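You operate a simulated robot arm through the tools that you are given. There is no shell and no other tool.

Carry out the task below with a simulated robot arm. There is one attempt and no reset: what you move stays moved.

TASK
Give each red begonia on the felt mats one dose of plant food.
Fine: put the dispenser back; leave the pink one.

It is judged by the outcome, as a careful person would: the job done as asked, and still so three seconds after it is handed in. It fails if anything else is knocked over, pushed out of place, dropped, spilled or broken.

THE ROBOT
A 6-joint arm with a three-finger gripper, fixed in place. Base frame: the origin is at the foot of the arm, x ahead of it, y to its left, z up; the work surface is at about z = 0.74. Readings come in m, rad, newtons and seconds.
Its first joint turns from -2.897 to 2.897 rad. Payload 4.89 kg.
The tool frame sits at the grasp point between the pads (the TCP): z along the fingers, y along the line on which they close. The tips reach 0.03 m beyond it. Largest opening 0.164 m; the body of the gripper starts 0.125 m behind the TCP.
Orientation is that of the tool frame in the base frame, as [roll, pitch, yaw] about the fixed x, y, z axes, in that order (R = Rz(yaw) Ry(pitch) Rx(roll)). With the fingers straight down and closing along the base's y, the tool's x points along the base's -x, its y along +y and its z along -z.

THE INTERFACE
- The arm moves only by the tool play_rows. Its argument "rows" is text: rows parted by semicolons, each of 7 numbers parted by spaces: the turn, a rotation vector about the tool's x, y, z in rad, then the shift along the tool's x, y, z in m, then the opening, from 0 (shut) to 1 (fully open). In form: wx wy wz x y z grip; .... A call has 1 to 20 rows; each row shifts and turns the commanded pose from where the row before left it, along the tool's axes as they then stand. A row lasts 0.2 s, in which the tool goes at most 0.05 m and 0.15 rad; a call with a longer step from one row to the next is refused whole, and so is a gripper value outside its range. Where a pose cannot be reached the arm comes as near as it can. A force on the tool above 40 N (or 10 N above the force at the start of the call, whichever is more), or a blocked arm, ends the call early, and 0.2 s more pass. The fingers move at their own pace (about 0.108 m/s each) and stop on an object; they squeeze with about 39 N. The grip force told is the motor's: it shows also when the fingers shut on nothing. Time passes only in rows, and 0.2 s behind the last, so rows that do not move let the fingers close. It gives the time, the measured TCP pose, the force on the tool (base axes), the opening and the grip force at its end, in the units of the frame above (readings bear some noise), with the torque about the TCP (base axes, N m) and any sound that the robot's microphone picked up, and new pictures: "pictures" is both (left out), scene, wrist or none.
- Cameras (640 x 400 px; columns grow to the right, rows downward): "scene" is fixed at [0.0469, -0.5063, 1.6181]; the picture's right is [0.35, -0.94, 0.00], its down [-0.60, -0.22, -0.76] and it looks along [0.72, 0.27, -0.65] (base axes); focal length 360 px, centre (320, 200). "wrist" rides on the gripper at [0.076, -0.002, -0.152] in the tool frame; the picture's right is [0.02, 1.00, 0.00], its down [-0.88, 0.02, -0.47] and it looks along [-0.47, 0.01, 0.88] (tool axes); focal length 247 px, centre (320, 200). There is no depth. A picture from a camera that has moved, and an enlarged one, comes with that camera's place and axes in the base frame and with its lens. The place of the scene camera against the robot may be out by one fixed shift of up to 0.018 m in any direction.
- slide_trunk(by): slides the trunk up (or, below 0, down) by that many m; the arm rides with it, the base frame stays. It gives what a move gives, with no picture.
- inspect(camera, box): a new picture of the part [left, top, right, bottom] of that camera's present view, enlarged. The clock stands still meanwhile.
- hand_in(): hands the job in; it is judged then, once.

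Nothing tells you positions but the pictures and the camera data. Unless the task says otherwise, let go and move clear before handing in.

The tools are called by a JSON object that holds its "method" and its "body". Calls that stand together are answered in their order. play_rows: Moves the arm, as the interface text tells. Its arguments: {"type":"object","properties":{"rows":{"type":"string"},"pictures":{"type":"string","enum":["both","scene","wrist","none"]}},"required":["rows"]} The other tools are called the same way: slide_trunk (by) slides the trunk up or down; inspect (camera, box) takes an enlarged picture of a part of a camera's view; hand_in () hands the job in.

At the start:

```text
time: 0.0
eef_pos: [0.6045, -0.1796, 1.184]
tcp_rot: [3.141, -0.001, -3.142]
contact_force: [0.3, 0.0, -0.8]
ft_torque: [0.0, 0.03, -0.01]
finger_gap: 0.164
finger_force: 0.1
trunk travel left (down, up): [-0.175, 0.215]
```

scene: 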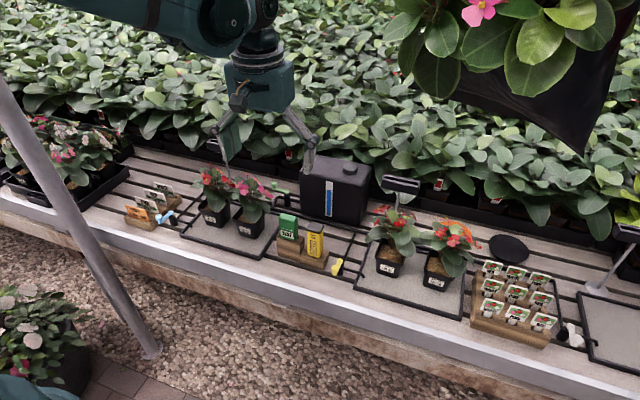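
wrist: 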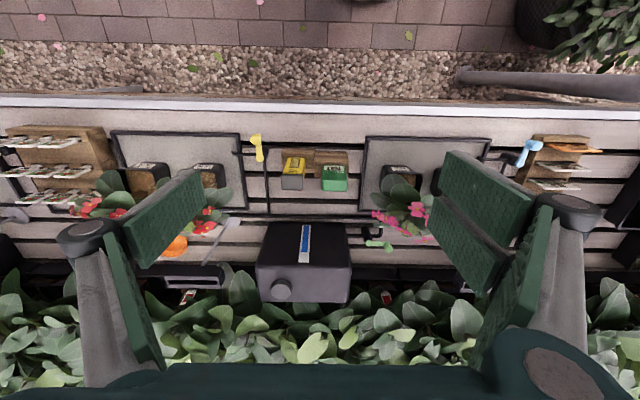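

I see a bench with two felt mats holding begonias, a wooden block with a green and a yellow box, a black container and some small tools. I'll look closer before moving.

{"method": "inspect", "body": {"camera": "scene", "box": [180, 150, 370, 290]}}

{"method": "inspect", "body": {"camera": "scene", "box": [340, 170, 500, 300]}}

{"method": "inspect", "body": {"camera": "wrist", "box": [220, 110, 450, 260]}}

{"method": "inspect", "body": {"camera": "scene", "box": [460, 220, 640, 370]}}

{"method": "inspect", "body": {"camera": "scene", "box": [80, 150, 230, 260]}}

```text
2.86 times, centred on (275, 220) of scene
camera zoom: at [0.0469, -0.5063, 1.6181], right [0.35, -0.94, 0.0], down [-0.6, -0.22, -0.76], along [0.72, 0.27, -0.65], focal length 1028 px, centre (449, 143)
```

zoom: 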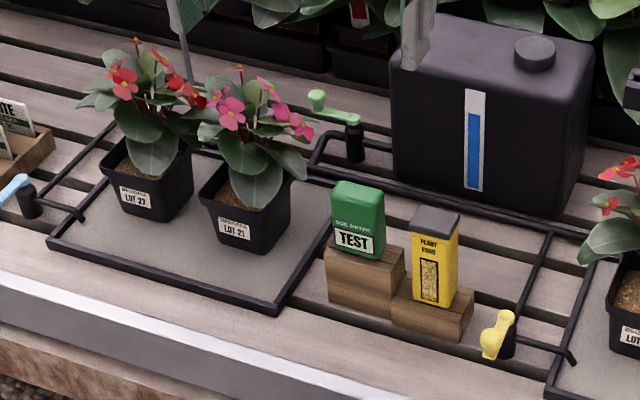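

```text
3.08 times, centred on (420, 235) of scene
camera zoom: at [0.0469, -0.5063, 1.6181], right [0.35, -0.94, 0.0], down [-0.6, -0.22, -0.76], along [0.72, 0.27, -0.65], focal length 1106 px, centre (12, 92)
```

zoom: 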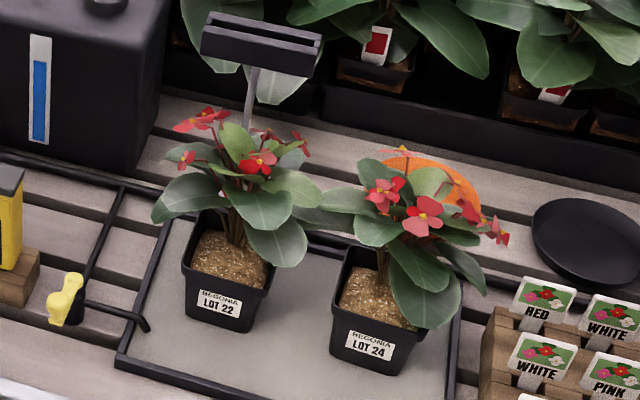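

```text
2.67 times, centred on (335, 185) of wrist
camera zoom: at [0.5296, -0.183, 1.336], right [-0.02, 1.0, 0.0], down [0.88, 0.02, 0.47], along [0.47, 0.01, -0.88], focal length 659 px, centre (280, 240)
```

zoom: 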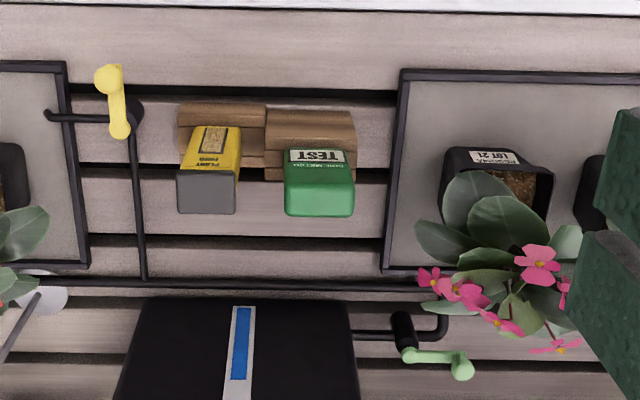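

```text
2.67 times, centred on (550, 295) of scene
camera zoom: at [0.0469, -0.5063, 1.6181], right [0.35, -0.94, 0.0], down [-0.6, -0.22, -0.76], along [0.72, 0.27, -0.65], focal length 959 px, centre (-293, -53)
```

zoom: 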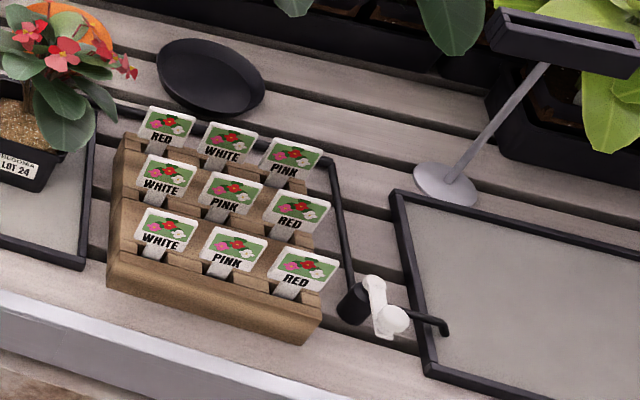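

```text
3.64 times, centred on (155, 205) of scene
camera zoom: at [0.0469, -0.5063, 1.6181], right [0.35, -0.94, 0.0], down [-0.6, -0.22, -0.76], along [0.72, 0.27, -0.65], focal length 1308 px, centre (920, 182)
```

zoom: 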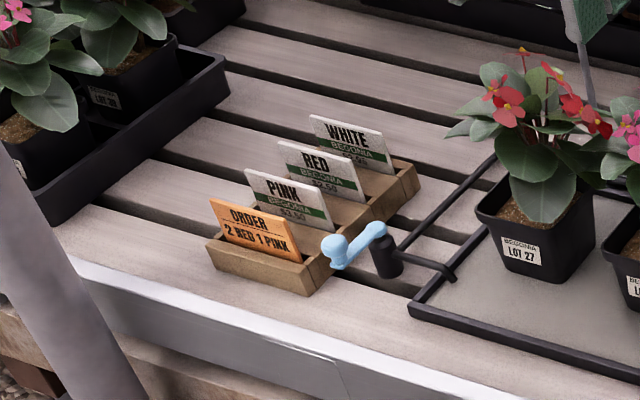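

Red begonias appear to be LOT 27 (left mat), LOT 22 and LOT 24 (right mat); LOT 21 is pink. The yellow "PLANT FOOD" box looks like the dispenser, so I'll read it in detail and check the other mats.

{"method": "inspect", "body": {"camera": "scene", "box": [265, 205, 355, 280]}}

{"method": "inspect", "body": {"camera": "scene", "box": [300, 215, 335, 265]}}

{"method": "inspect", "body": {"camera": "wrist", "box": [260, 140, 370, 200]}}

{"method": "inspect", "body": {"camera": "wrist", "box": [0, 110, 260, 300]}}

{"method": "inspect", "body": {"camera": "wrist", "box": [360, 110, 640, 300]}}

{"method": "inspect", "body": {"camera": "scene", "box": [180, 150, 290, 250]}}

```text
5.33 times, centred on (310, 242) of scene
camera zoom: at [0.0469, -0.5063, 1.6181], right [0.35, -0.94, 0.0], down [-0.6, -0.22, -0.76], along [0.72, 0.27, -0.65], focal length 1918 px, centre (373, -27)
```

zoom: 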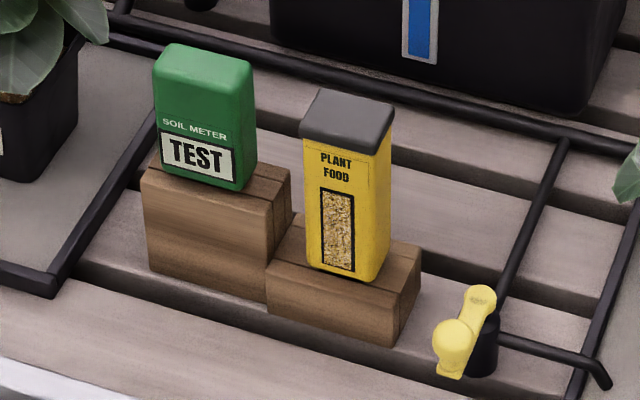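

```text
8.00 times, centred on (318, 240) of scene
camera zoom: at [0.0469, -0.5063, 1.6181], right [0.35, -0.94, 0.0], down [-0.6, -0.22, -0.76], along [0.72, 0.27, -0.65], focal length 2877 px, centre (340, -120)
```

zoom: 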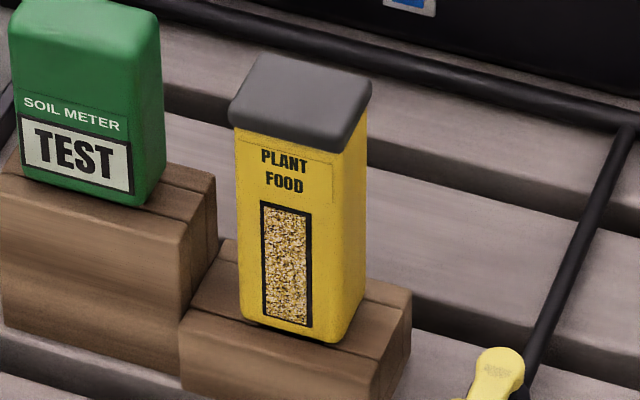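

```text
5.82 times, centred on (315, 170) of wrist
camera zoom: at [0.5296, -0.183, 1.336], right [-0.02, 1.0, 0.0], down [0.88, 0.02, 0.47], along [0.47, 0.01, -0.88], focal length 1437 px, centre (349, 374)
```

zoom: 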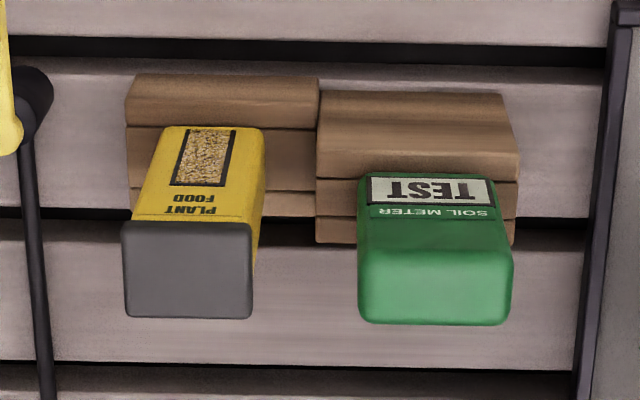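

```text
2.11 times, centred on (130, 205) of wrist
camera zoom: at [0.5296, -0.183, 1.336], right [-0.02, 1.0, 0.0], down [0.88, 0.02, 0.47], along [0.47, 0.01, -0.88], focal length 520 px, centre (720, 190)
```

zoom: 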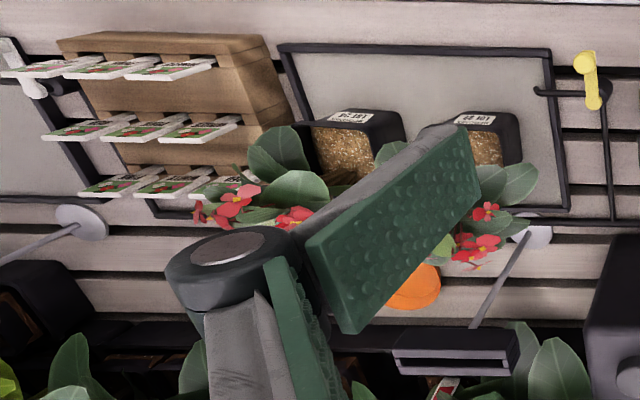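

```text
2.11 times, centred on (500, 205) of wrist
camera zoom: at [0.5296, -0.183, 1.336], right [-0.02, 1.0, 0.0], down [0.88, 0.02, 0.47], along [0.47, 0.01, -0.88], focal length 520 px, centre (-59, 190)
```

zoom: 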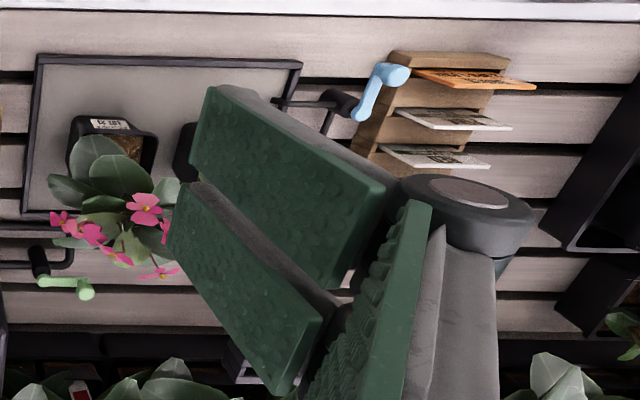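

```text
4.00 times, centred on (235, 200) of scene
camera zoom: at [0.0469, -0.5063, 1.6181], right [0.35, -0.94, 0.0], down [-0.6, -0.22, -0.76], along [0.72, 0.27, -0.65], focal length 1438 px, centre (660, 200)
```

zoom: 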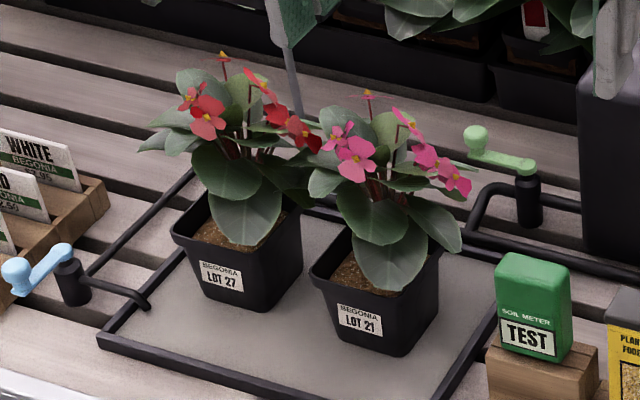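

The three red pots look to be near (0.77, 0.16), (0.78, -0.45) and (0.78, -0.59), with the dispenser near (0.72, -0.23) and its top at about z 0.91. A basket hangs at the upper right, so I'll tilt the tool in free space to look forward and check how well it reaches.

{"method": "play_rows", "body": {"rows": "0 -0.15 0 -0.03 0 0 0.6;0 -0.15 0 -0.03 0 0.005 0.6;0 -0.15 0 -0.03 0 0.01 0.6;0 -0.15 0 -0.03 0 0.015 0.6"}}

```text
time: 1.0
eef_pos: [0.728, -0.1789, 1.1841]
tcp_rot: [3.141, 0.603, 3.14]
contact_force: [-0.6, 0.0, 0.1]
ft_torque: [0.01, -0.02, -0.02]
finger_gap: 0.0983
finger_force: 0.0
trunk travel left (down, up): [-0.175, 0.215]
camera wrist: at [0.5807, -0.1822, 1.2665], right [-0.02, 1.0, -0.01], down [0.46, 0.02, 0.89], along [0.89, 0.01, -0.46], focal length 247 px, centre (320, 200)
```

scene: 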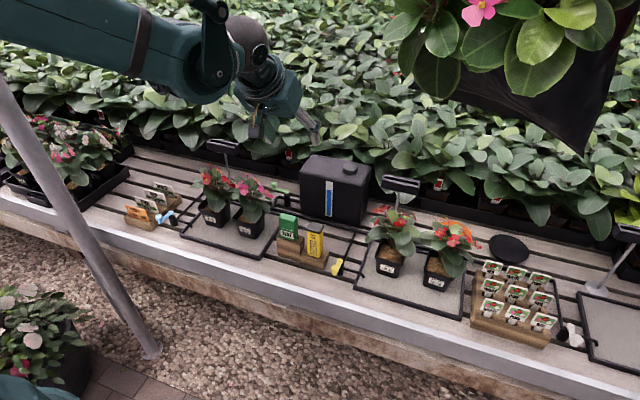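
wrist: 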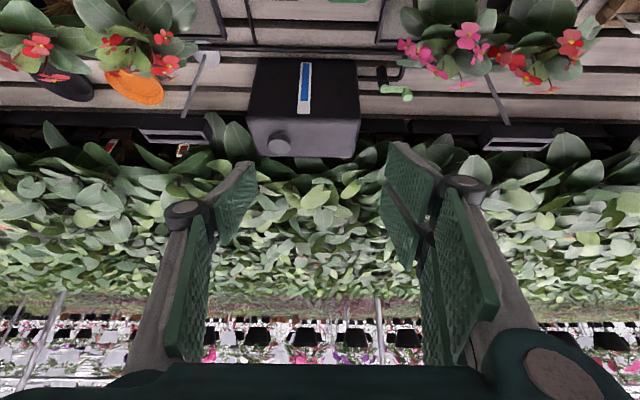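

The tilt works and nothing is close by. I'll pivot the view to the right to find the hanging basket and check the third mat.

{"method": "play_rows", "body": {"rows": "0.0847 0 0.1238 0 0 0 0.6;0.0847 0 0.1238 0 0 0 0.6;0.0847 0 0.1238 0 0 0 0.6;0.0847 0 0.1238 0 0 0 0.6;0.0847 0 0.1238 0 0 0 0.6;0.0847 0 0.1238 0 0 0 0.6"}}

```text
time: 2.4
eef_pos: [0.7287, -0.1798, 1.1838]
tcp_rot: [-3.142, 0.6, 2.239]
contact_force: [-0.5, -0.9, 0.5]
ft_torque: [0.05, -0.05, 0.06]
finger_gap: 0.0987
finger_force: 0.1
trunk travel left (down, up): [-0.175, 0.215]
camera wrist: at [0.6374, -0.0654, 1.2648], right [0.77, 0.63, -0.01], down [0.3, -0.35, 0.89], along [0.56, -0.69, -0.46], focal length 247 px, centre (320, 200)
```

scene: 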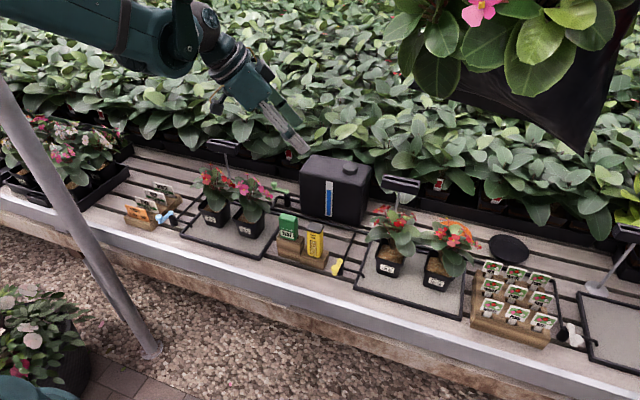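
wrist: 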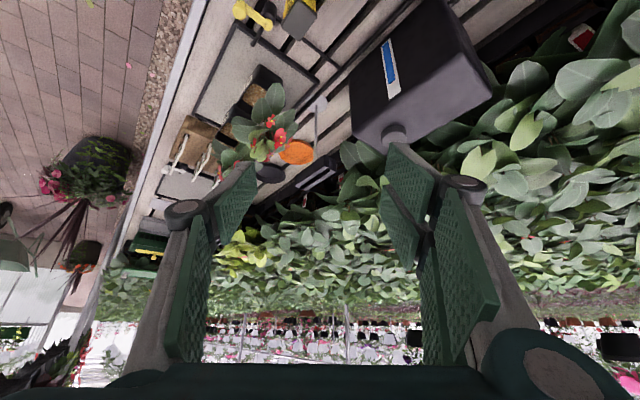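

The basket is not obviously near the arm here. I'll zoom into the left part of this wrist view to locate it, and look at the third mat.

{"method": "inspect", "body": {"camera": "wrist", "box": [0, 240, 200, 400]}}

{"method": "inspect", "body": {"camera": "wrist", "box": [130, 50, 350, 210]}}

{"method": "inspect", "body": {"camera": "scene", "box": [380, 0, 640, 160]}}

{"method": "inspect", "body": {"camera": "scene", "box": [190, 130, 290, 240]}}

```text
2.50 times, centred on (100, 320) of wrist
camera zoom: at [0.6374, -0.0654, 1.2648], right [0.77, 0.63, -0.01], down [0.3, -0.35, 0.89], along [0.56, -0.69, -0.46], focal length 617 px, centre (870, -100)
```

zoom: 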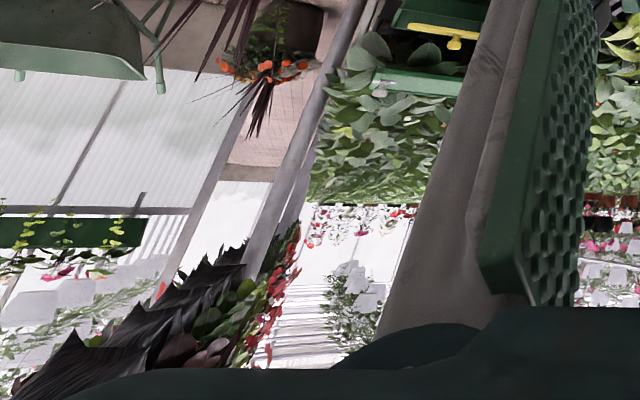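

```text
2.50 times, centred on (240, 130) of wrist
camera zoom: at [0.6374, -0.0654, 1.2648], right [0.77, 0.63, -0.01], down [0.3, -0.35, 0.89], along [0.56, -0.69, -0.46], focal length 617 px, centre (520, 375)
```

zoom: 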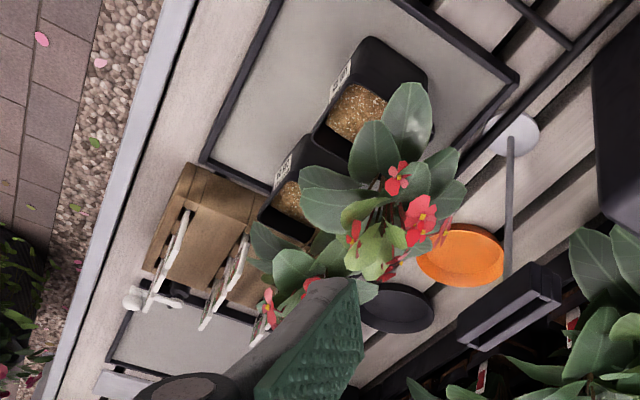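

```text
2.46 times, centred on (510, 80) of scene
camera zoom: at [0.0469, -0.5063, 1.6181], right [0.35, -0.94, 0.0], down [-0.6, -0.22, -0.76], along [0.72, 0.27, -0.65], focal length 885 px, centre (-148, 495)
```

zoom: 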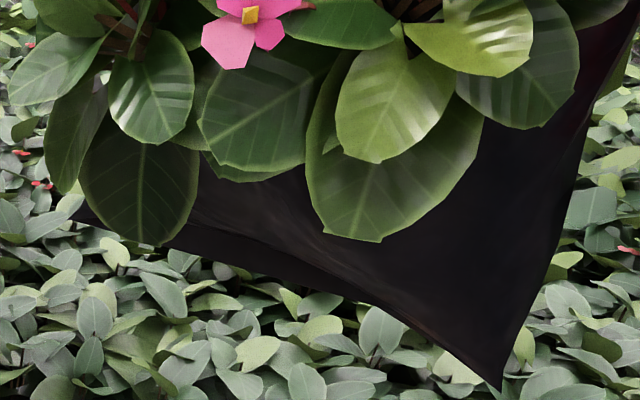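

```text
3.64 times, centred on (240, 185) of scene
camera zoom: at [0.0469, -0.5063, 1.6181], right [0.35, -0.94, 0.0], down [-0.6, -0.22, -0.76], along [0.72, 0.27, -0.65], focal length 1308 px, centre (611, 254)
```

zoom: 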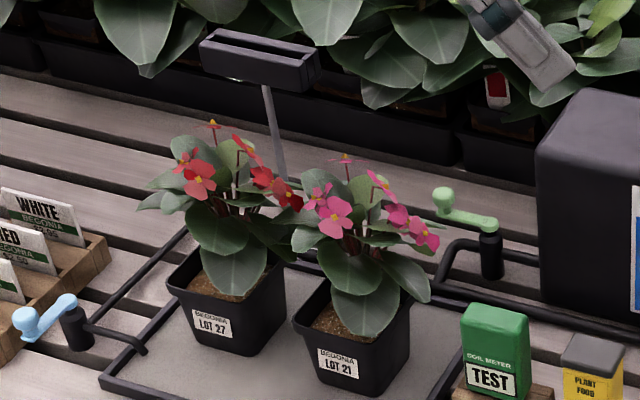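

The basket hangs close to the scene camera, near (0.4, -0.6, 1.45), away from where I need to work. I'll go back to tool-down and lower over the dispenser to triangulate it with the wrist camera.

{"method": "play_rows", "body": {"rows": "-0.0847 0 -0.1238 0 0 0 0.6;-0.0847 0 -0.1238 0 0 0 0.6;-0.0847 0 -0.1238 0 0 0 0.6;-0.0847 0 -0.1238 0 0 0 0.6;-0.0847 0 -0.1238 0 0 0 0.6;-0.0847 0 -0.1238 0 0 0 0.6;0 0.15 0 0.03 0 -0.015 0.6;0 0.15 0 0.03 0 -0.01 0.6;0 0.15 0 0.03 0 -0.005 0.6;0 0.15 0 0.03 0 0 0.8;0 0 0 0 -0.025 0.045 0.8;0 0 0 0 -0.025 0.045 0.8;0 0 0 0 0 0.04 0.8"}}

{"method": "inspect", "body": {"camera": "wrist", "box": [240, 130, 440, 270]}}

```text
refused: row 11 steps farther than a row can; nothing moved
```

```text
2.86 times, centred on (340, 200) of wrist
camera zoom: at [0.6374, -0.0654, 1.2648], right [0.77, 0.63, -0.01], down [0.3, -0.35, 0.89], along [0.56, -0.69, -0.46], focal length 706 px, centre (263, 200)
```

zoom: 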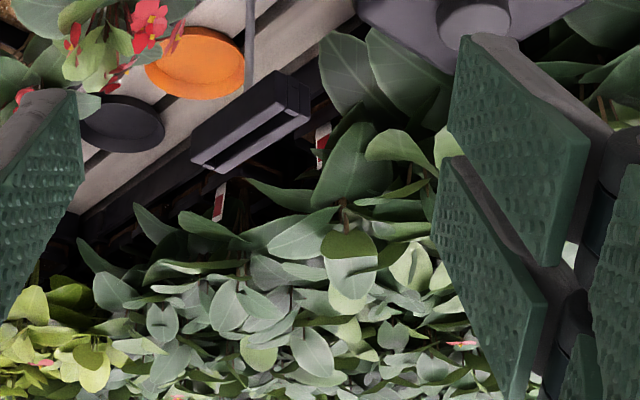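

The move was refused because one step was slightly too long, so nothing has moved. I'll repeat it with shorter steps.

{"method": "play_rows", "body": {"rows": "-0.0847 0 -0.1238 0 0 0 0.6;-0.0847 0 -0.1238 0 0 0 0.6;-0.0847 0 -0.1238 0 0 0 0.6;-0.0847 0 -0.1238 0 0 0 0.6;-0.0847 0 -0.1238 0 0 0 0.6;-0.0847 0 -0.1238 0 0 0 0.6;0 0.15 0 0.03 0 -0.015 0.6;0 0.15 0 0.03 0 -0.01 0.6;0 0.15 0 0.03 0 -0.005 0.6;0 0.15 0 0.03 0 0 0.8;0 0 0 0 -0.017 0.035 0.8;0 0 0 0 -0.017 0.035 0.8;0 0 0 0 -0.016 0.035 0.8;0 0 0 0 0 0.03 0.8"}}

```text
time: 5.4
eef_pos: [0.6063, -0.2287, 1.0306]
tcp_rot: [-3.142, 0.003, -3.141]
contact_force: [0.0, -0.2, 0.5]
ft_torque: [-0.02, -0.06, -0.02]
finger_gap: 0.1314
finger_force: 0.1
trunk travel left (down, up): [-0.175, 0.215]
camera wrist: at [0.5318, -0.2328, 1.1821], right [-0.02, 1.0, 0.0], down [0.88, 0.02, 0.47], along [0.47, 0.01, -0.88], focal length 247 px, centre (320, 200)
```

scene: 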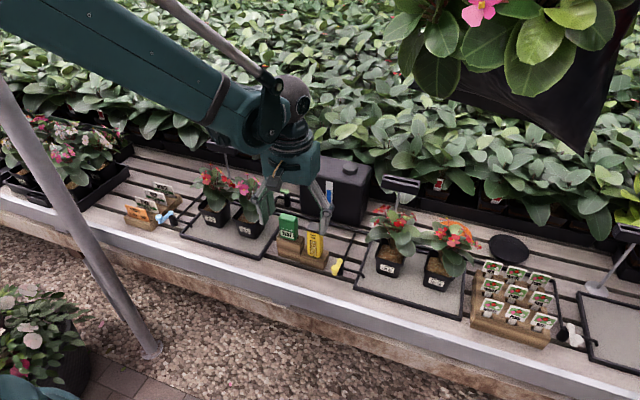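
wrist: 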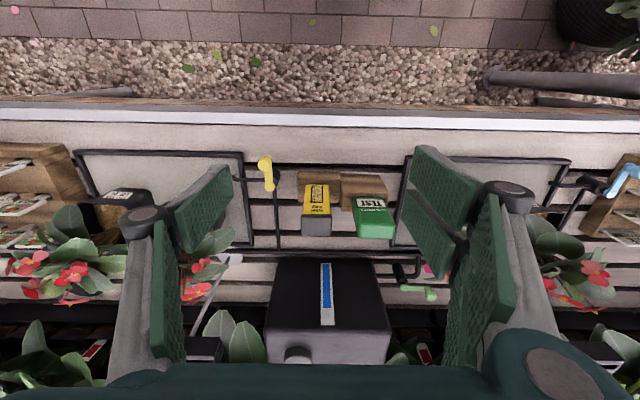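

{"method": "inspect", "body": {"camera": "wrist", "box": [280, 155, 410, 245]}}

{"method": "inspect", "body": {"camera": "wrist", "box": [60, 130, 260, 300]}}

```text
4.44 times, centred on (345, 200) of wrist
camera zoom: at [0.5318, -0.2328, 1.1821], right [-0.02, 1.0, 0.0], down [0.88, 0.02, 0.47], along [0.47, 0.01, -0.88], focal length 1098 px, centre (209, 200)
```

zoom: 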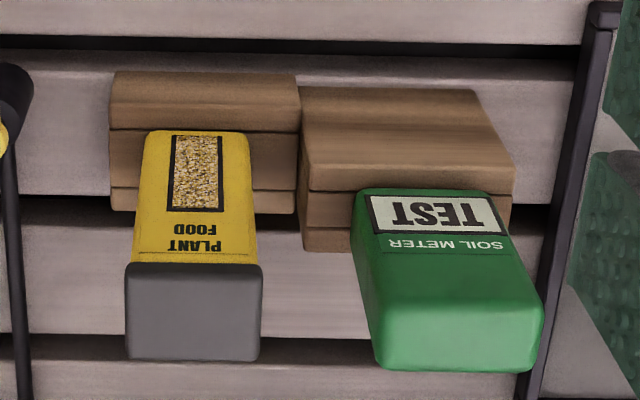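

```text
2.35 times, centred on (160, 215) of wrist
camera zoom: at [0.5318, -0.2328, 1.1821], right [-0.02, 1.0, 0.0], down [0.88, 0.02, 0.47], along [0.47, 0.01, -0.88], focal length 581 px, centre (696, 165)
```

zoom: 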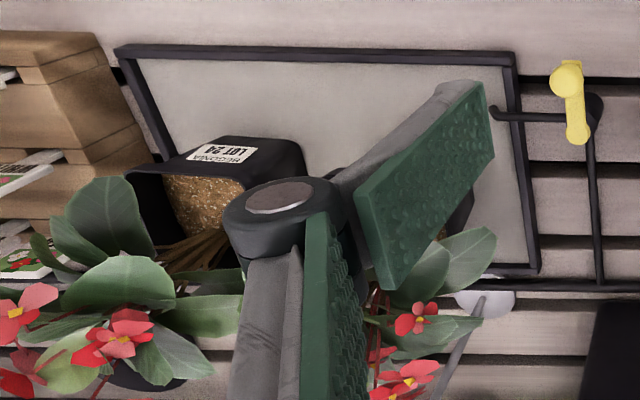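

Triangulating with the wrist camera puts the dispenser's cap top at about (0.728, -0.234, 0.890), its bottom at z ≈ 0.784, and its width at 0.042. Its face is square to the axes, and the soil meter is about 38 mm to its left. I'll tilt the tool near-horizontal above it so I can grip its sides and later invert it by rolling about the tool axis.

{"method": "play_rows", "body": {"rows": "0 0 0 0 0 -0.04 0.5;0 0 0 0 0 -0.04 0.4;0 0 0 0 0 -0.04 0.4;0 -0.1456 0 -0.0136 0 0 0.4;0 -0.1456 0 -0.0135 0 0.002 0.4;0 -0.1456 0 -0.013 0 0.0039 0.4;0 -0.1456 0 -0.0123 0 0.0058 0.4;0 -0.1456 0 -0.0114 0 0.0075 0.4;0 -0.1456 0 -0.0102 0 0.009 0.4;0 -0.1456 0 -0.0087 0 0.0104 0.4;0 -0.1456 0 -0.0071 0 0.0116 0.4;0 -0.1456 0 -0.0054 0 0.0125 0.4"}}

```text
time: 8.0
eef_pos: [0.7296, -0.2287, 1.1503]
tcp_rot: [-3.137, 1.312, -3.139]
contact_force: [-0.7, 0.9, 0.6]
ft_torque: [0.03, 0.02, -0.07]
finger_gap: 0.0657
finger_force: 0.0
trunk travel left (down, up): [-0.175, 0.215]
camera wrist: at [0.5627, -0.2324, 1.1154], right [0.0, 1.0, -0.02], down [-0.23, 0.02, 0.97], along [0.97, 0.01, 0.23], focal length 247 px, centre (320, 200)
```

scene: 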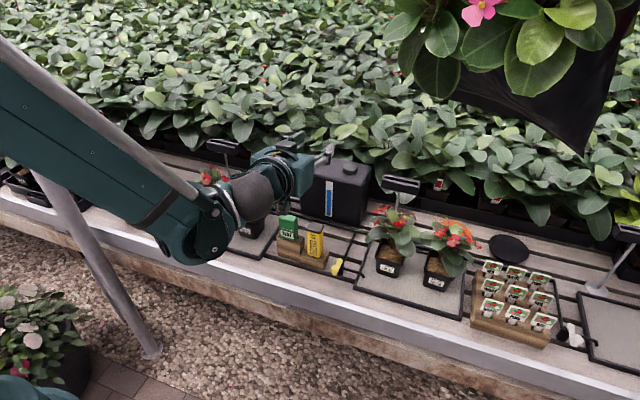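
wrist: 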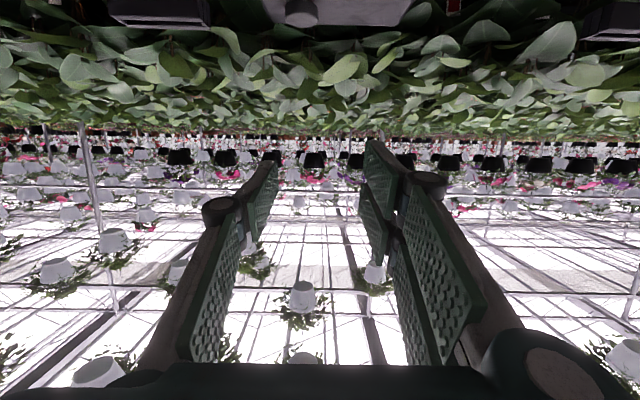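

The tool is now near-horizontal at (0.730, -0.229, 1.150), and the forearm sits clear in front of the bench. I'll descend straight to just above the dispenser and check alignment.

{"method": "play_rows", "body": {"rows": "0 0 0 0.0425 -0.001 0.0113 0.4;0 0 0 0.0425 -0.001 0.0113 0.4;0 0 0 0.0425 -0.001 0.0113 0.4;0 0 0 0.0425 -0.001 0.0113 0.4;0 0 0 0.0425 -0.001 0.0113 0.4"}}

```text
time: 9.2
eef_pos: [0.77, -0.2564, 1.032]
tcp_rot: [3.141, 1.308, -3.14]
contact_force: [-0.3, 0.3, 0.6]
ft_torque: [-0.04, 0.06, -0.13]
finger_gap: 0.0657
finger_force: 0.1
out of reach, approached as far as the arm can: row 3, 4, 5
trunk travel left (down, up): [-0.175, 0.215]
camera wrist: at [0.6041, -0.2605, 0.997], right [-0.01, 1.0, -0.02], down [-0.23, 0.02, 0.97], along [0.97, 0.01, 0.23], focal length 247 px, centre (320, 200)
```

scene: 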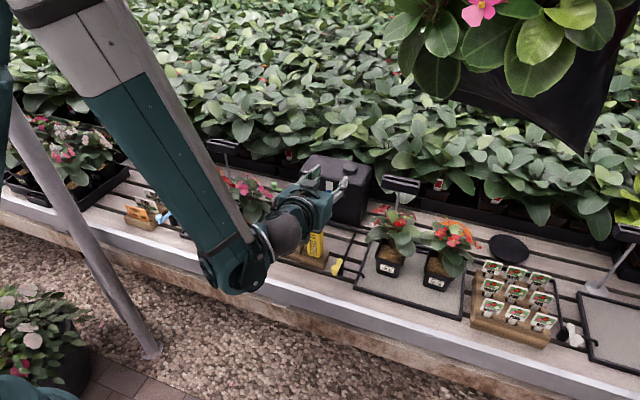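
wrist: 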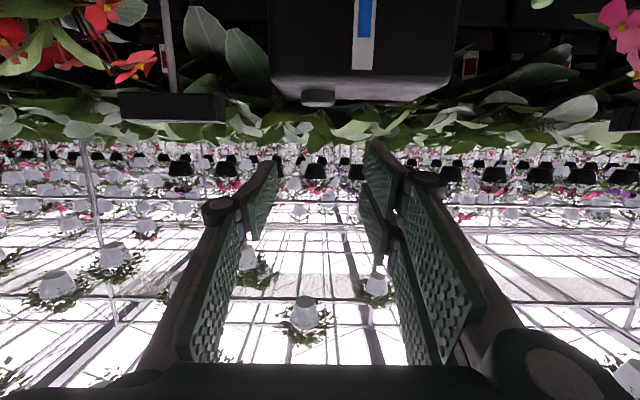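

That low, near-horizontal pose is too close in for the arm at this trunk height. I'll back up, lower the trunk so the same pose sits lower, and use a slightly steeper tool tilt.

{"method": "play_rows", "body": {"rows": "0 0 0 -0.026 0.0057 -0.0173 0.4;0 0 0 -0.026 0.0057 -0.0173 0.4;0 0 0 -0.026 0.0057 -0.0173 0.4;0 0 0 -0.026 0.0057 -0.0173 0.4", "pictures": "none"}}

```text
time: 10.2
eef_pos: [0.7308, -0.2357, 1.1494]
tcp_rot: [3.141, 1.309, 3.141]
contact_force: [1.5, -0.3, -1.2]
ft_torque: [0.04, -0.01, 0.1]
finger_gap: 0.0655
finger_force: 0.0
trunk travel left (down, up): [-0.175, 0.215]
```

{"method": "slide_trunk", "body": {"by": -0.12}}

{"method": "inspect", "body": {"camera": "scene", "box": [140, 100, 420, 300]}}

```text
time: 11.7
eef_pos: [0.7285, -0.2354, 1.0278]
tcp_rot: [3.141, 1.311, 3.141]
contact_force: [-0.1, -0.9, 0.6]
ft_torque: [-0.04, 0.01, -0.01]
finger_gap: 0.0657
finger_force: 0.1
trunk travel left (down, up): [-0.055, 0.335]
```

```text
2.00 times, centred on (280, 200) of scene
camera zoom: at [0.0469, -0.5063, 1.6181], right [0.35, -0.94, 0.0], down [-0.6, -0.22, -0.76], along [0.72, 0.27, -0.65], focal length 719 px, centre (400, 200)
```

zoom: 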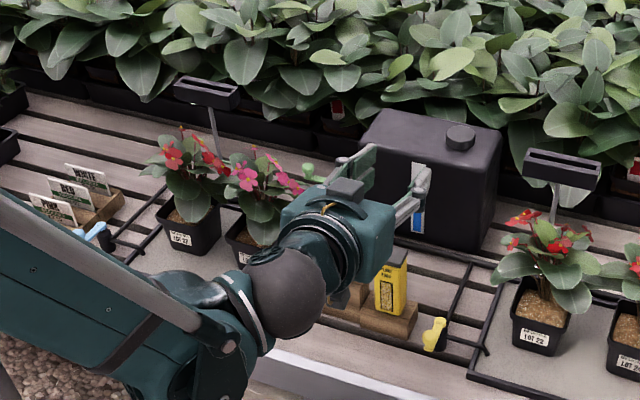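

The gripper is above the dispenser at (0.7285, -0.2354, 1.028). I'll steepen the tilt slightly and descend to just above the cap.

{"method": "play_rows", "body": {"rows": "0 0.095 0 0 0.001 0 0.4;0 0.095 0 0 0.0005 0 0.4;0 0 0 0.036 0 0.0174 0.4;0 0 0 0.036 0 0.0174 0.4"}}

```text
time: 12.7
eef_pos: [0.7294, -0.2344, 0.9498]
tcp_rot: [-3.141, 1.119, -3.142]
contact_force: [-1.5, 0.2, -0.2]
ft_torque: [-0.07, -0.03, -0.15]
finger_gap: 0.0656
finger_force: 0.2
trunk travel left (down, up): [-0.055, 0.335]
camera wrist: at [0.5594, -0.2377, 0.946], right [-0.01, 1.0, -0.02], down [-0.04, 0.02, 1.0], along [1.0, 0.01, 0.04], focal length 247 px, centre (320, 200)
```

scene: 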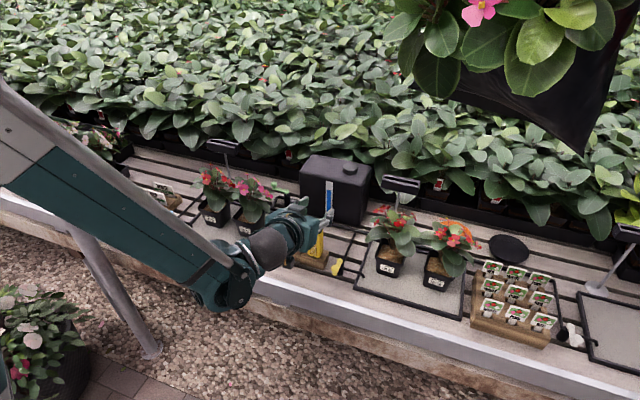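
wrist: 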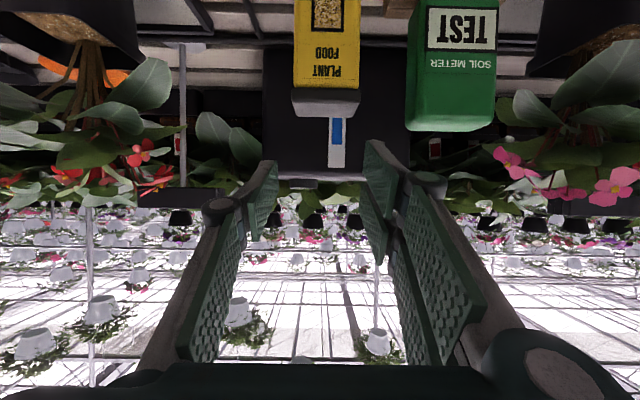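

{"method": "inspect", "body": {"camera": "wrist", "box": [240, 0, 420, 200]}}

{"method": "inspect", "body": {"camera": "scene", "box": [240, 180, 370, 280]}}

```text
2.00 times, centred on (330, 100) of wrist
camera zoom: at [0.5594, -0.2377, 0.946], right [-0.01, 1.0, -0.02], down [-0.04, 0.02, 1.0], along [1.0, 0.01, 0.04], focal length 494 px, centre (300, 400)
```

zoom: 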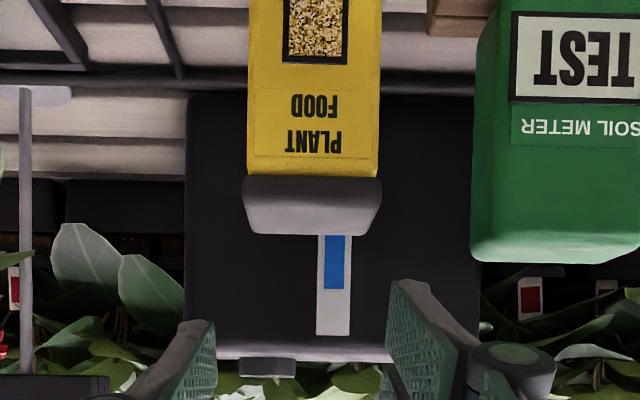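

```text
4.00 times, centred on (305, 230) of scene
camera zoom: at [0.0469, -0.5063, 1.6181], right [0.35, -0.94, 0.0], down [-0.6, -0.22, -0.76], along [0.72, 0.27, -0.65], focal length 1438 px, centre (380, 80)
```

zoom: 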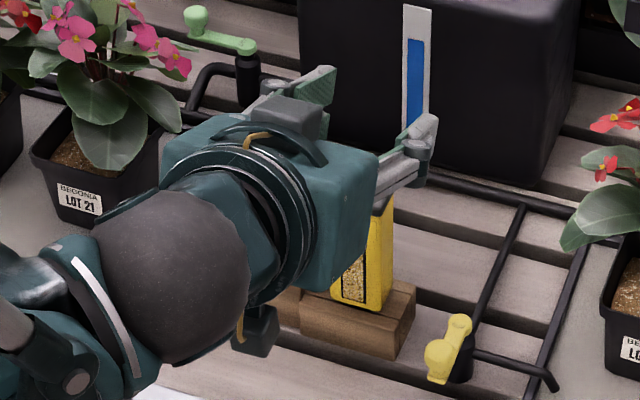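

I want to check the clearance between the right finger's knuckle and the soil meter before going lower.

{"method": "inspect", "body": {"camera": "wrist", "box": [340, 60, 560, 260]}}

{"method": "inspect", "body": {"camera": "scene", "box": [275, 185, 350, 265]}}

```text
2.00 times, centred on (450, 160) of wrist
camera zoom: at [0.5594, -0.2377, 0.946], right [-0.01, 1.0, -0.02], down [-0.04, 0.02, 1.0], along [1.0, 0.01, 0.04], focal length 494 px, centre (60, 280)
```

zoom: 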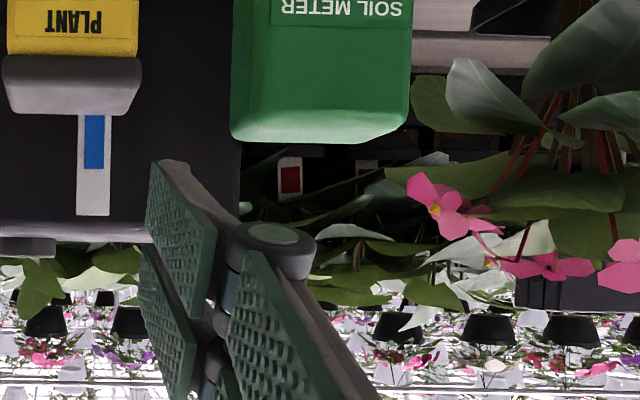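

```text
5.00 times, centred on (312, 225) of scene
camera zoom: at [0.0469, -0.5063, 1.6181], right [0.35, -0.94, 0.0], down [-0.6, -0.22, -0.76], along [0.72, 0.27, -0.65], focal length 1798 px, centre (358, 75)
```

zoom: 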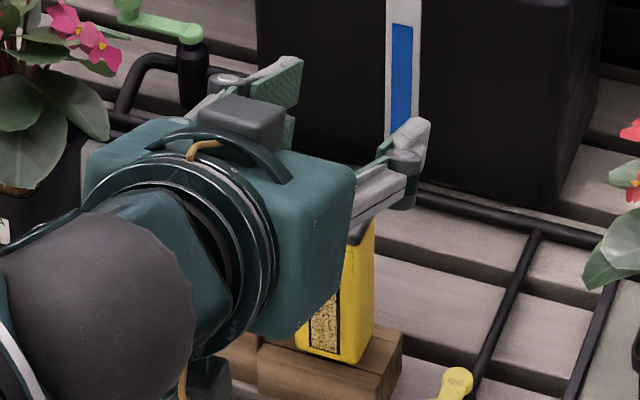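

The knuckles stick out about 65 mm from the centre line, so a full-depth grip would brush the soil meter, whose front is at x ≈ 0.713 and left edge at y ≈ -0.177. I'll grip with the fingertips instead, with the TCP at x ≈ 0.712 and a narrower opening, which keeps the knuckles in front of the meter.

{"method": "play_rows", "body": {"rows": "0 0 0 0.0127 0 -0.0033 0.33;0 0 0 0.0127 0 -0.0033 0.33;0 0 0 0 0 0 0.33"}}

{"method": "inspect", "body": {"camera": "wrist", "box": [230, 0, 530, 200]}}

{"method": "inspect", "body": {"camera": "scene", "box": [275, 185, 350, 265]}}

```text
time: 13.5
eef_pos: [0.7128, -0.2358, 0.9293]
tcp_rot: [3.141, 1.121, -3.14]
contact_force: [0.3, -0.6, -0.3]
ft_torque: [0.0, 0.0, 0.0]
finger_gap: 0.0544
finger_force: 0.0
trunk travel left (down, up): [-0.055, 0.335]
camera wrist: at [0.5437, -0.2374, 0.9255], right [-0.01, 1.0, -0.02], down [-0.04, 0.02, 1.0], along [1.0, 0.01, 0.04], focal length 247 px, centre (320, 200)
```

scene: 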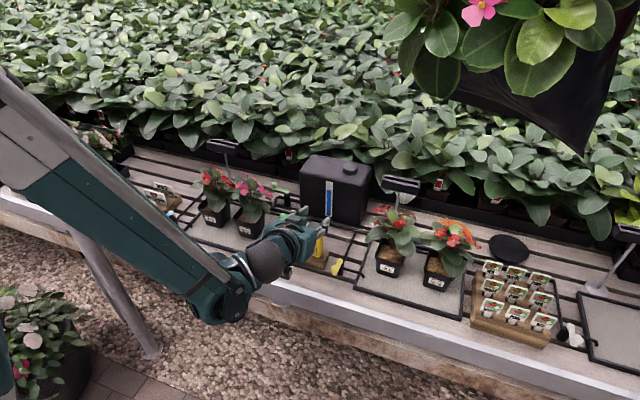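
wrist: 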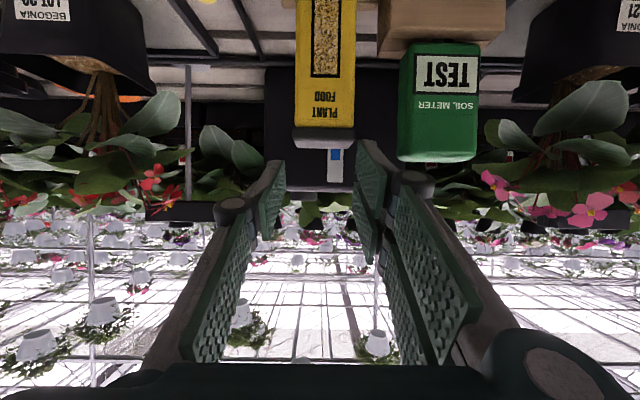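

```text
2.00 times, centred on (380, 100) of wrist
camera zoom: at [0.5437, -0.2374, 0.9255], right [-0.01, 1.0, -0.02], down [-0.04, 0.02, 1.0], along [1.0, 0.01, 0.04], focal length 494 px, centre (200, 400)
```

zoom: 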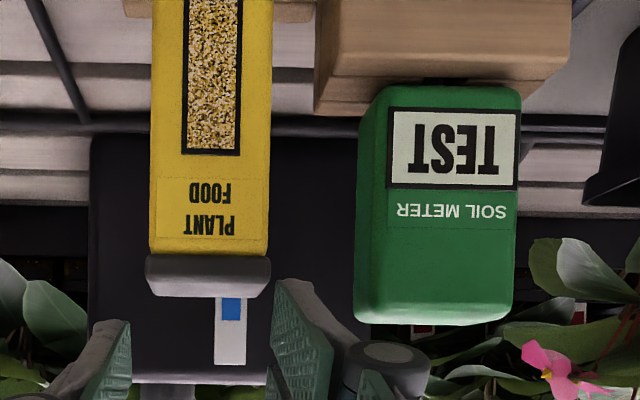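

```text
5.00 times, centred on (312, 225) of scene
camera zoom: at [0.0469, -0.5063, 1.6181], right [0.35, -0.94, 0.0], down [-0.6, -0.22, -0.76], along [0.72, 0.27, -0.65], focal length 1798 px, centre (358, 75)
```

zoom: 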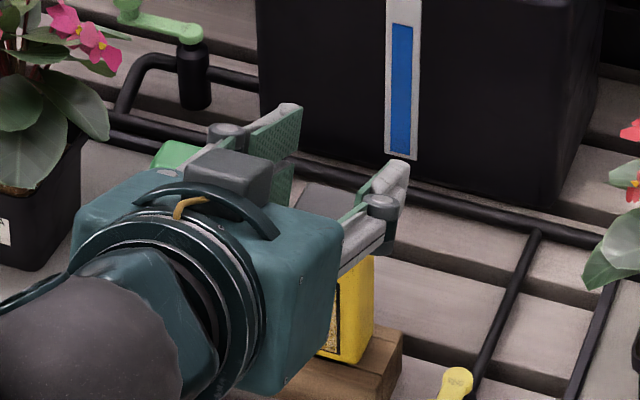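

The dispenser is centred between the fingertips to within about 2 mm, and the knuckles stay in front of the meter. I'll descend to the grip height without closing and check.

{"method": "play_rows", "body": {"rows": "0 0 0 0.0198 0.0007 0.0096 0.33;0 0 0 0.0198 0.0007 0.0096 0.33;0 0 0 0.0195 0.0006 0.0095 0.33;0 0 0 0 0 0 0.33"}}

{"method": "inspect", "body": {"camera": "wrist", "box": [230, 60, 530, 260]}}

{"method": "inspect", "body": {"camera": "scene", "box": [265, 195, 365, 285]}}

```text
time: 14.5
eef_pos: [0.7196, -0.2353, 0.8784]
tcp_rot: [-3.141, 1.117, -3.14]
contact_force: [0.3, 0.6, -0.6]
ft_torque: [-0.02, 0.02, -0.04]
finger_gap: 0.0544
finger_force: 0.1
out of reach, approached as far as the arm can: row 3
trunk travel left (down, up): [-0.055, 0.335]
camera wrist: at [0.5503, -0.238, 0.8763], right [-0.01, 1.0, -0.02], down [-0.04, 0.02, 1.0], along [1.0, 0.01, 0.04], focal length 247 px, centre (320, 200)
```

scene: 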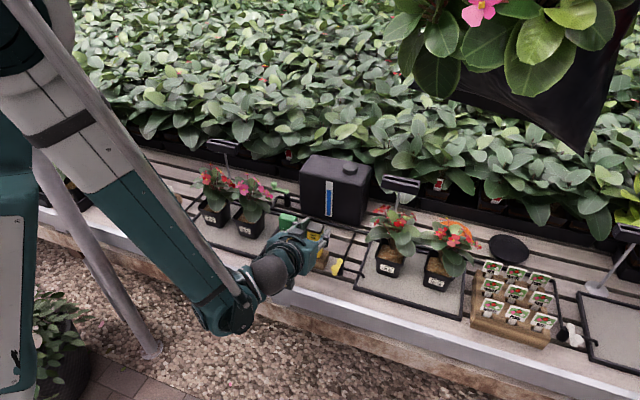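
wrist: 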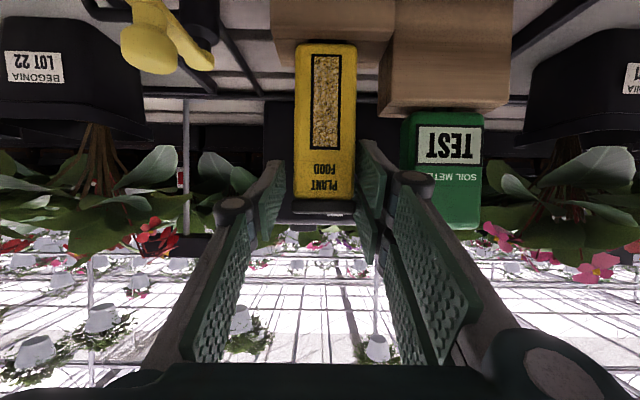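

```text
2.00 times, centred on (380, 160) of wrist
camera zoom: at [0.5503, -0.238, 0.8763], right [-0.01, 1.0, -0.02], down [-0.04, 0.02, 1.0], along [1.0, 0.01, 0.04], focal length 494 px, centre (200, 280)
```

zoom: 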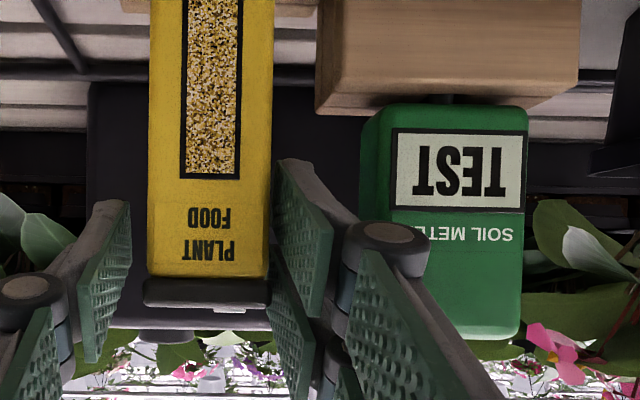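

```text
4.44 times, centred on (315, 240) of scene
camera zoom: at [0.0469, -0.5063, 1.6181], right [0.35, -0.94, 0.0], down [-0.6, -0.22, -0.76], along [0.72, 0.27, -0.65], focal length 1598 px, centre (342, 22)
```

zoom: 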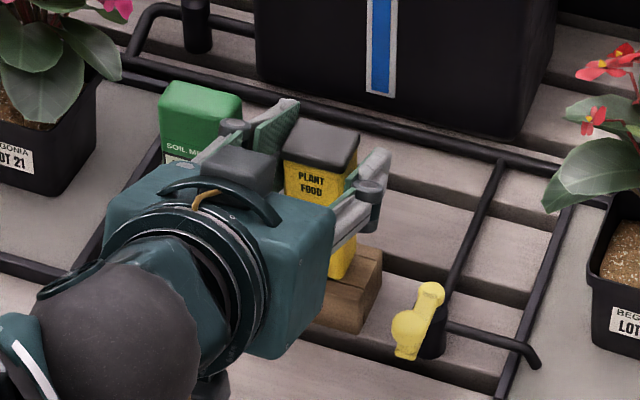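

The arm is close to its inner limit at (0.7196, -0.2353, 0.878). I'll raise the arm a little, move in to x 0.712, then use the trunk for the last straight descent.

{"method": "play_rows", "body": {"rows": "0 0 0 -0.0141 0.0005 -0.011 0.33;0 0 0 -0.0141 0.0005 -0.011 0.33;0 0 0 0 0 0 0.33", "pictures": "none"}}

```text
time: 15.3
eef_pos: [0.7112, -0.2324, 0.9138]
tcp_rot: [-3.141, 1.121, -3.141]
contact_force: [0.2, -0.5, -0.8]
ft_torque: [0.0, -0.01, 0.04]
finger_gap: 0.0541
finger_force: 0.0
trunk travel left (down, up): [-0.055, 0.335]
```

{"method": "slide_trunk", "body": {"by": -0.05}}

{"method": "inspect", "body": {"camera": "wrist", "box": [230, 60, 530, 260]}}

{"method": "inspect", "body": {"camera": "scene", "box": [265, 195, 365, 285]}}

```text
time: 16.2
eef_pos: [0.71, -0.2324, 0.8634]
tcp_rot: [-3.141, 1.12, -3.14]
contact_force: [-0.8, 0.6, 0.6]
ft_torque: [-0.04, -0.01, 0.02]
finger_gap: 0.0542
finger_force: 0.1
trunk travel left (down, up): [-0.005, 0.385]
```

```text
2.00 times, centred on (380, 160) of wrist
camera zoom: at [0.5418, -0.2363, 0.8607], right [-0.01, 1.0, -0.02], down [-0.04, 0.02, 1.0], along [1.0, 0.01, 0.04], focal length 494 px, centre (200, 280)
```

zoom: 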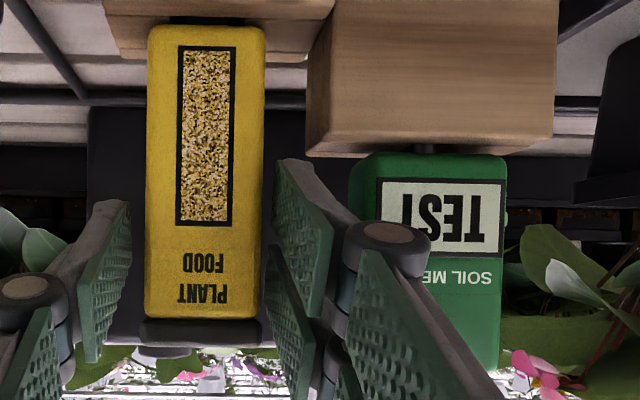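

```text
4.44 times, centred on (315, 240) of scene
camera zoom: at [0.0469, -0.5063, 1.6181], right [0.35, -0.94, 0.0], down [-0.6, -0.22, -0.76], along [0.72, 0.27, -0.65], focal length 1598 px, centre (342, 22)
```

zoom: 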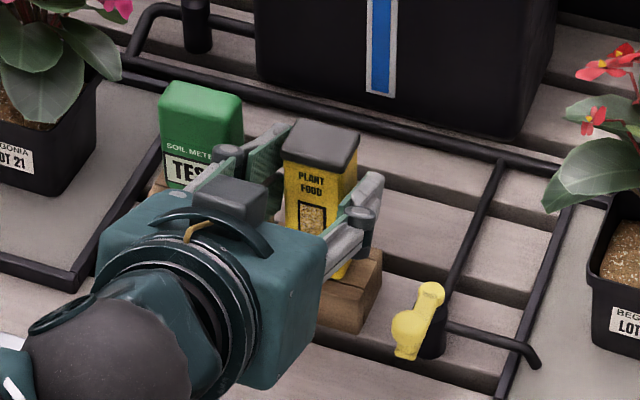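

{"method": "inspect", "body": {"camera": "wrist", "box": [290, 50, 370, 100]}}

{"method": "inspect", "body": {"camera": "wrist", "box": [400, 100, 500, 170]}}

{"method": "inspect", "body": {"camera": "wrist", "box": [280, 190, 380, 250]}}

```text
8.00 times, centred on (330, 75) of wrist
camera zoom: at [0.5418, -0.2363, 0.8607], right [-0.01, 1.0, -0.02], down [-0.04, 0.02, 1.0], along [1.0, 0.01, 0.04], focal length 1976 px, centre (240, 1200)
```

zoom: 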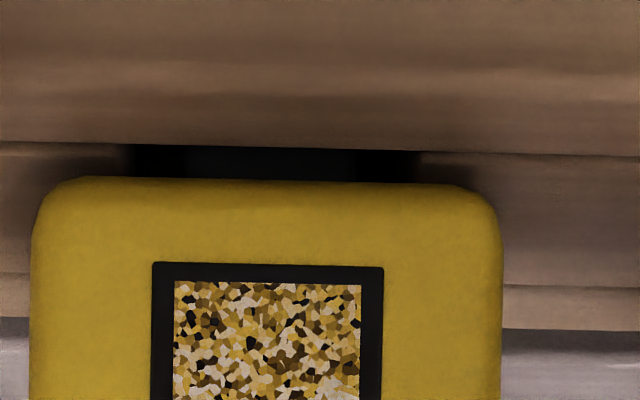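

```text
5.71 times, centred on (450, 135) of wrist
camera zoom: at [0.5418, -0.2363, 0.8607], right [-0.01, 1.0, -0.02], down [-0.04, 0.02, 1.0], along [1.0, 0.01, 0.04], focal length 1411 px, centre (-423, 571)
```

zoom: 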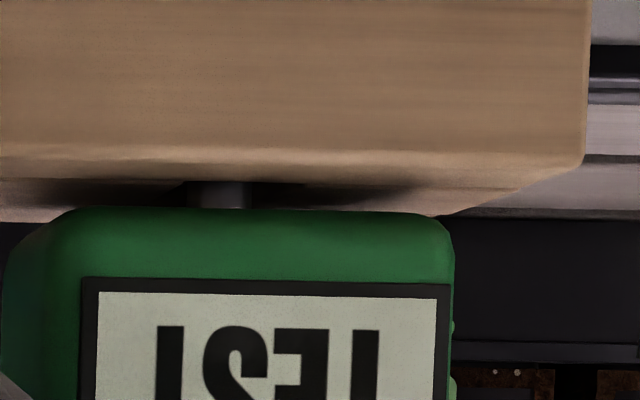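

```text
6.40 times, centred on (330, 220) of wrist
camera zoom: at [0.5418, -0.2363, 0.8607], right [-0.01, 1.0, -0.02], down [-0.04, 0.02, 1.0], along [1.0, 0.01, 0.04], focal length 1581 px, centre (256, 72)
```

zoom: 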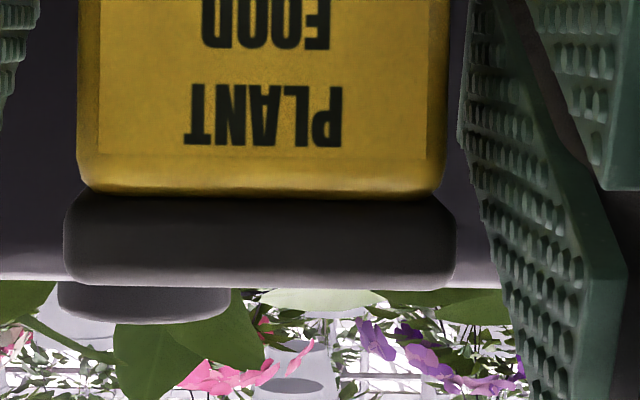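

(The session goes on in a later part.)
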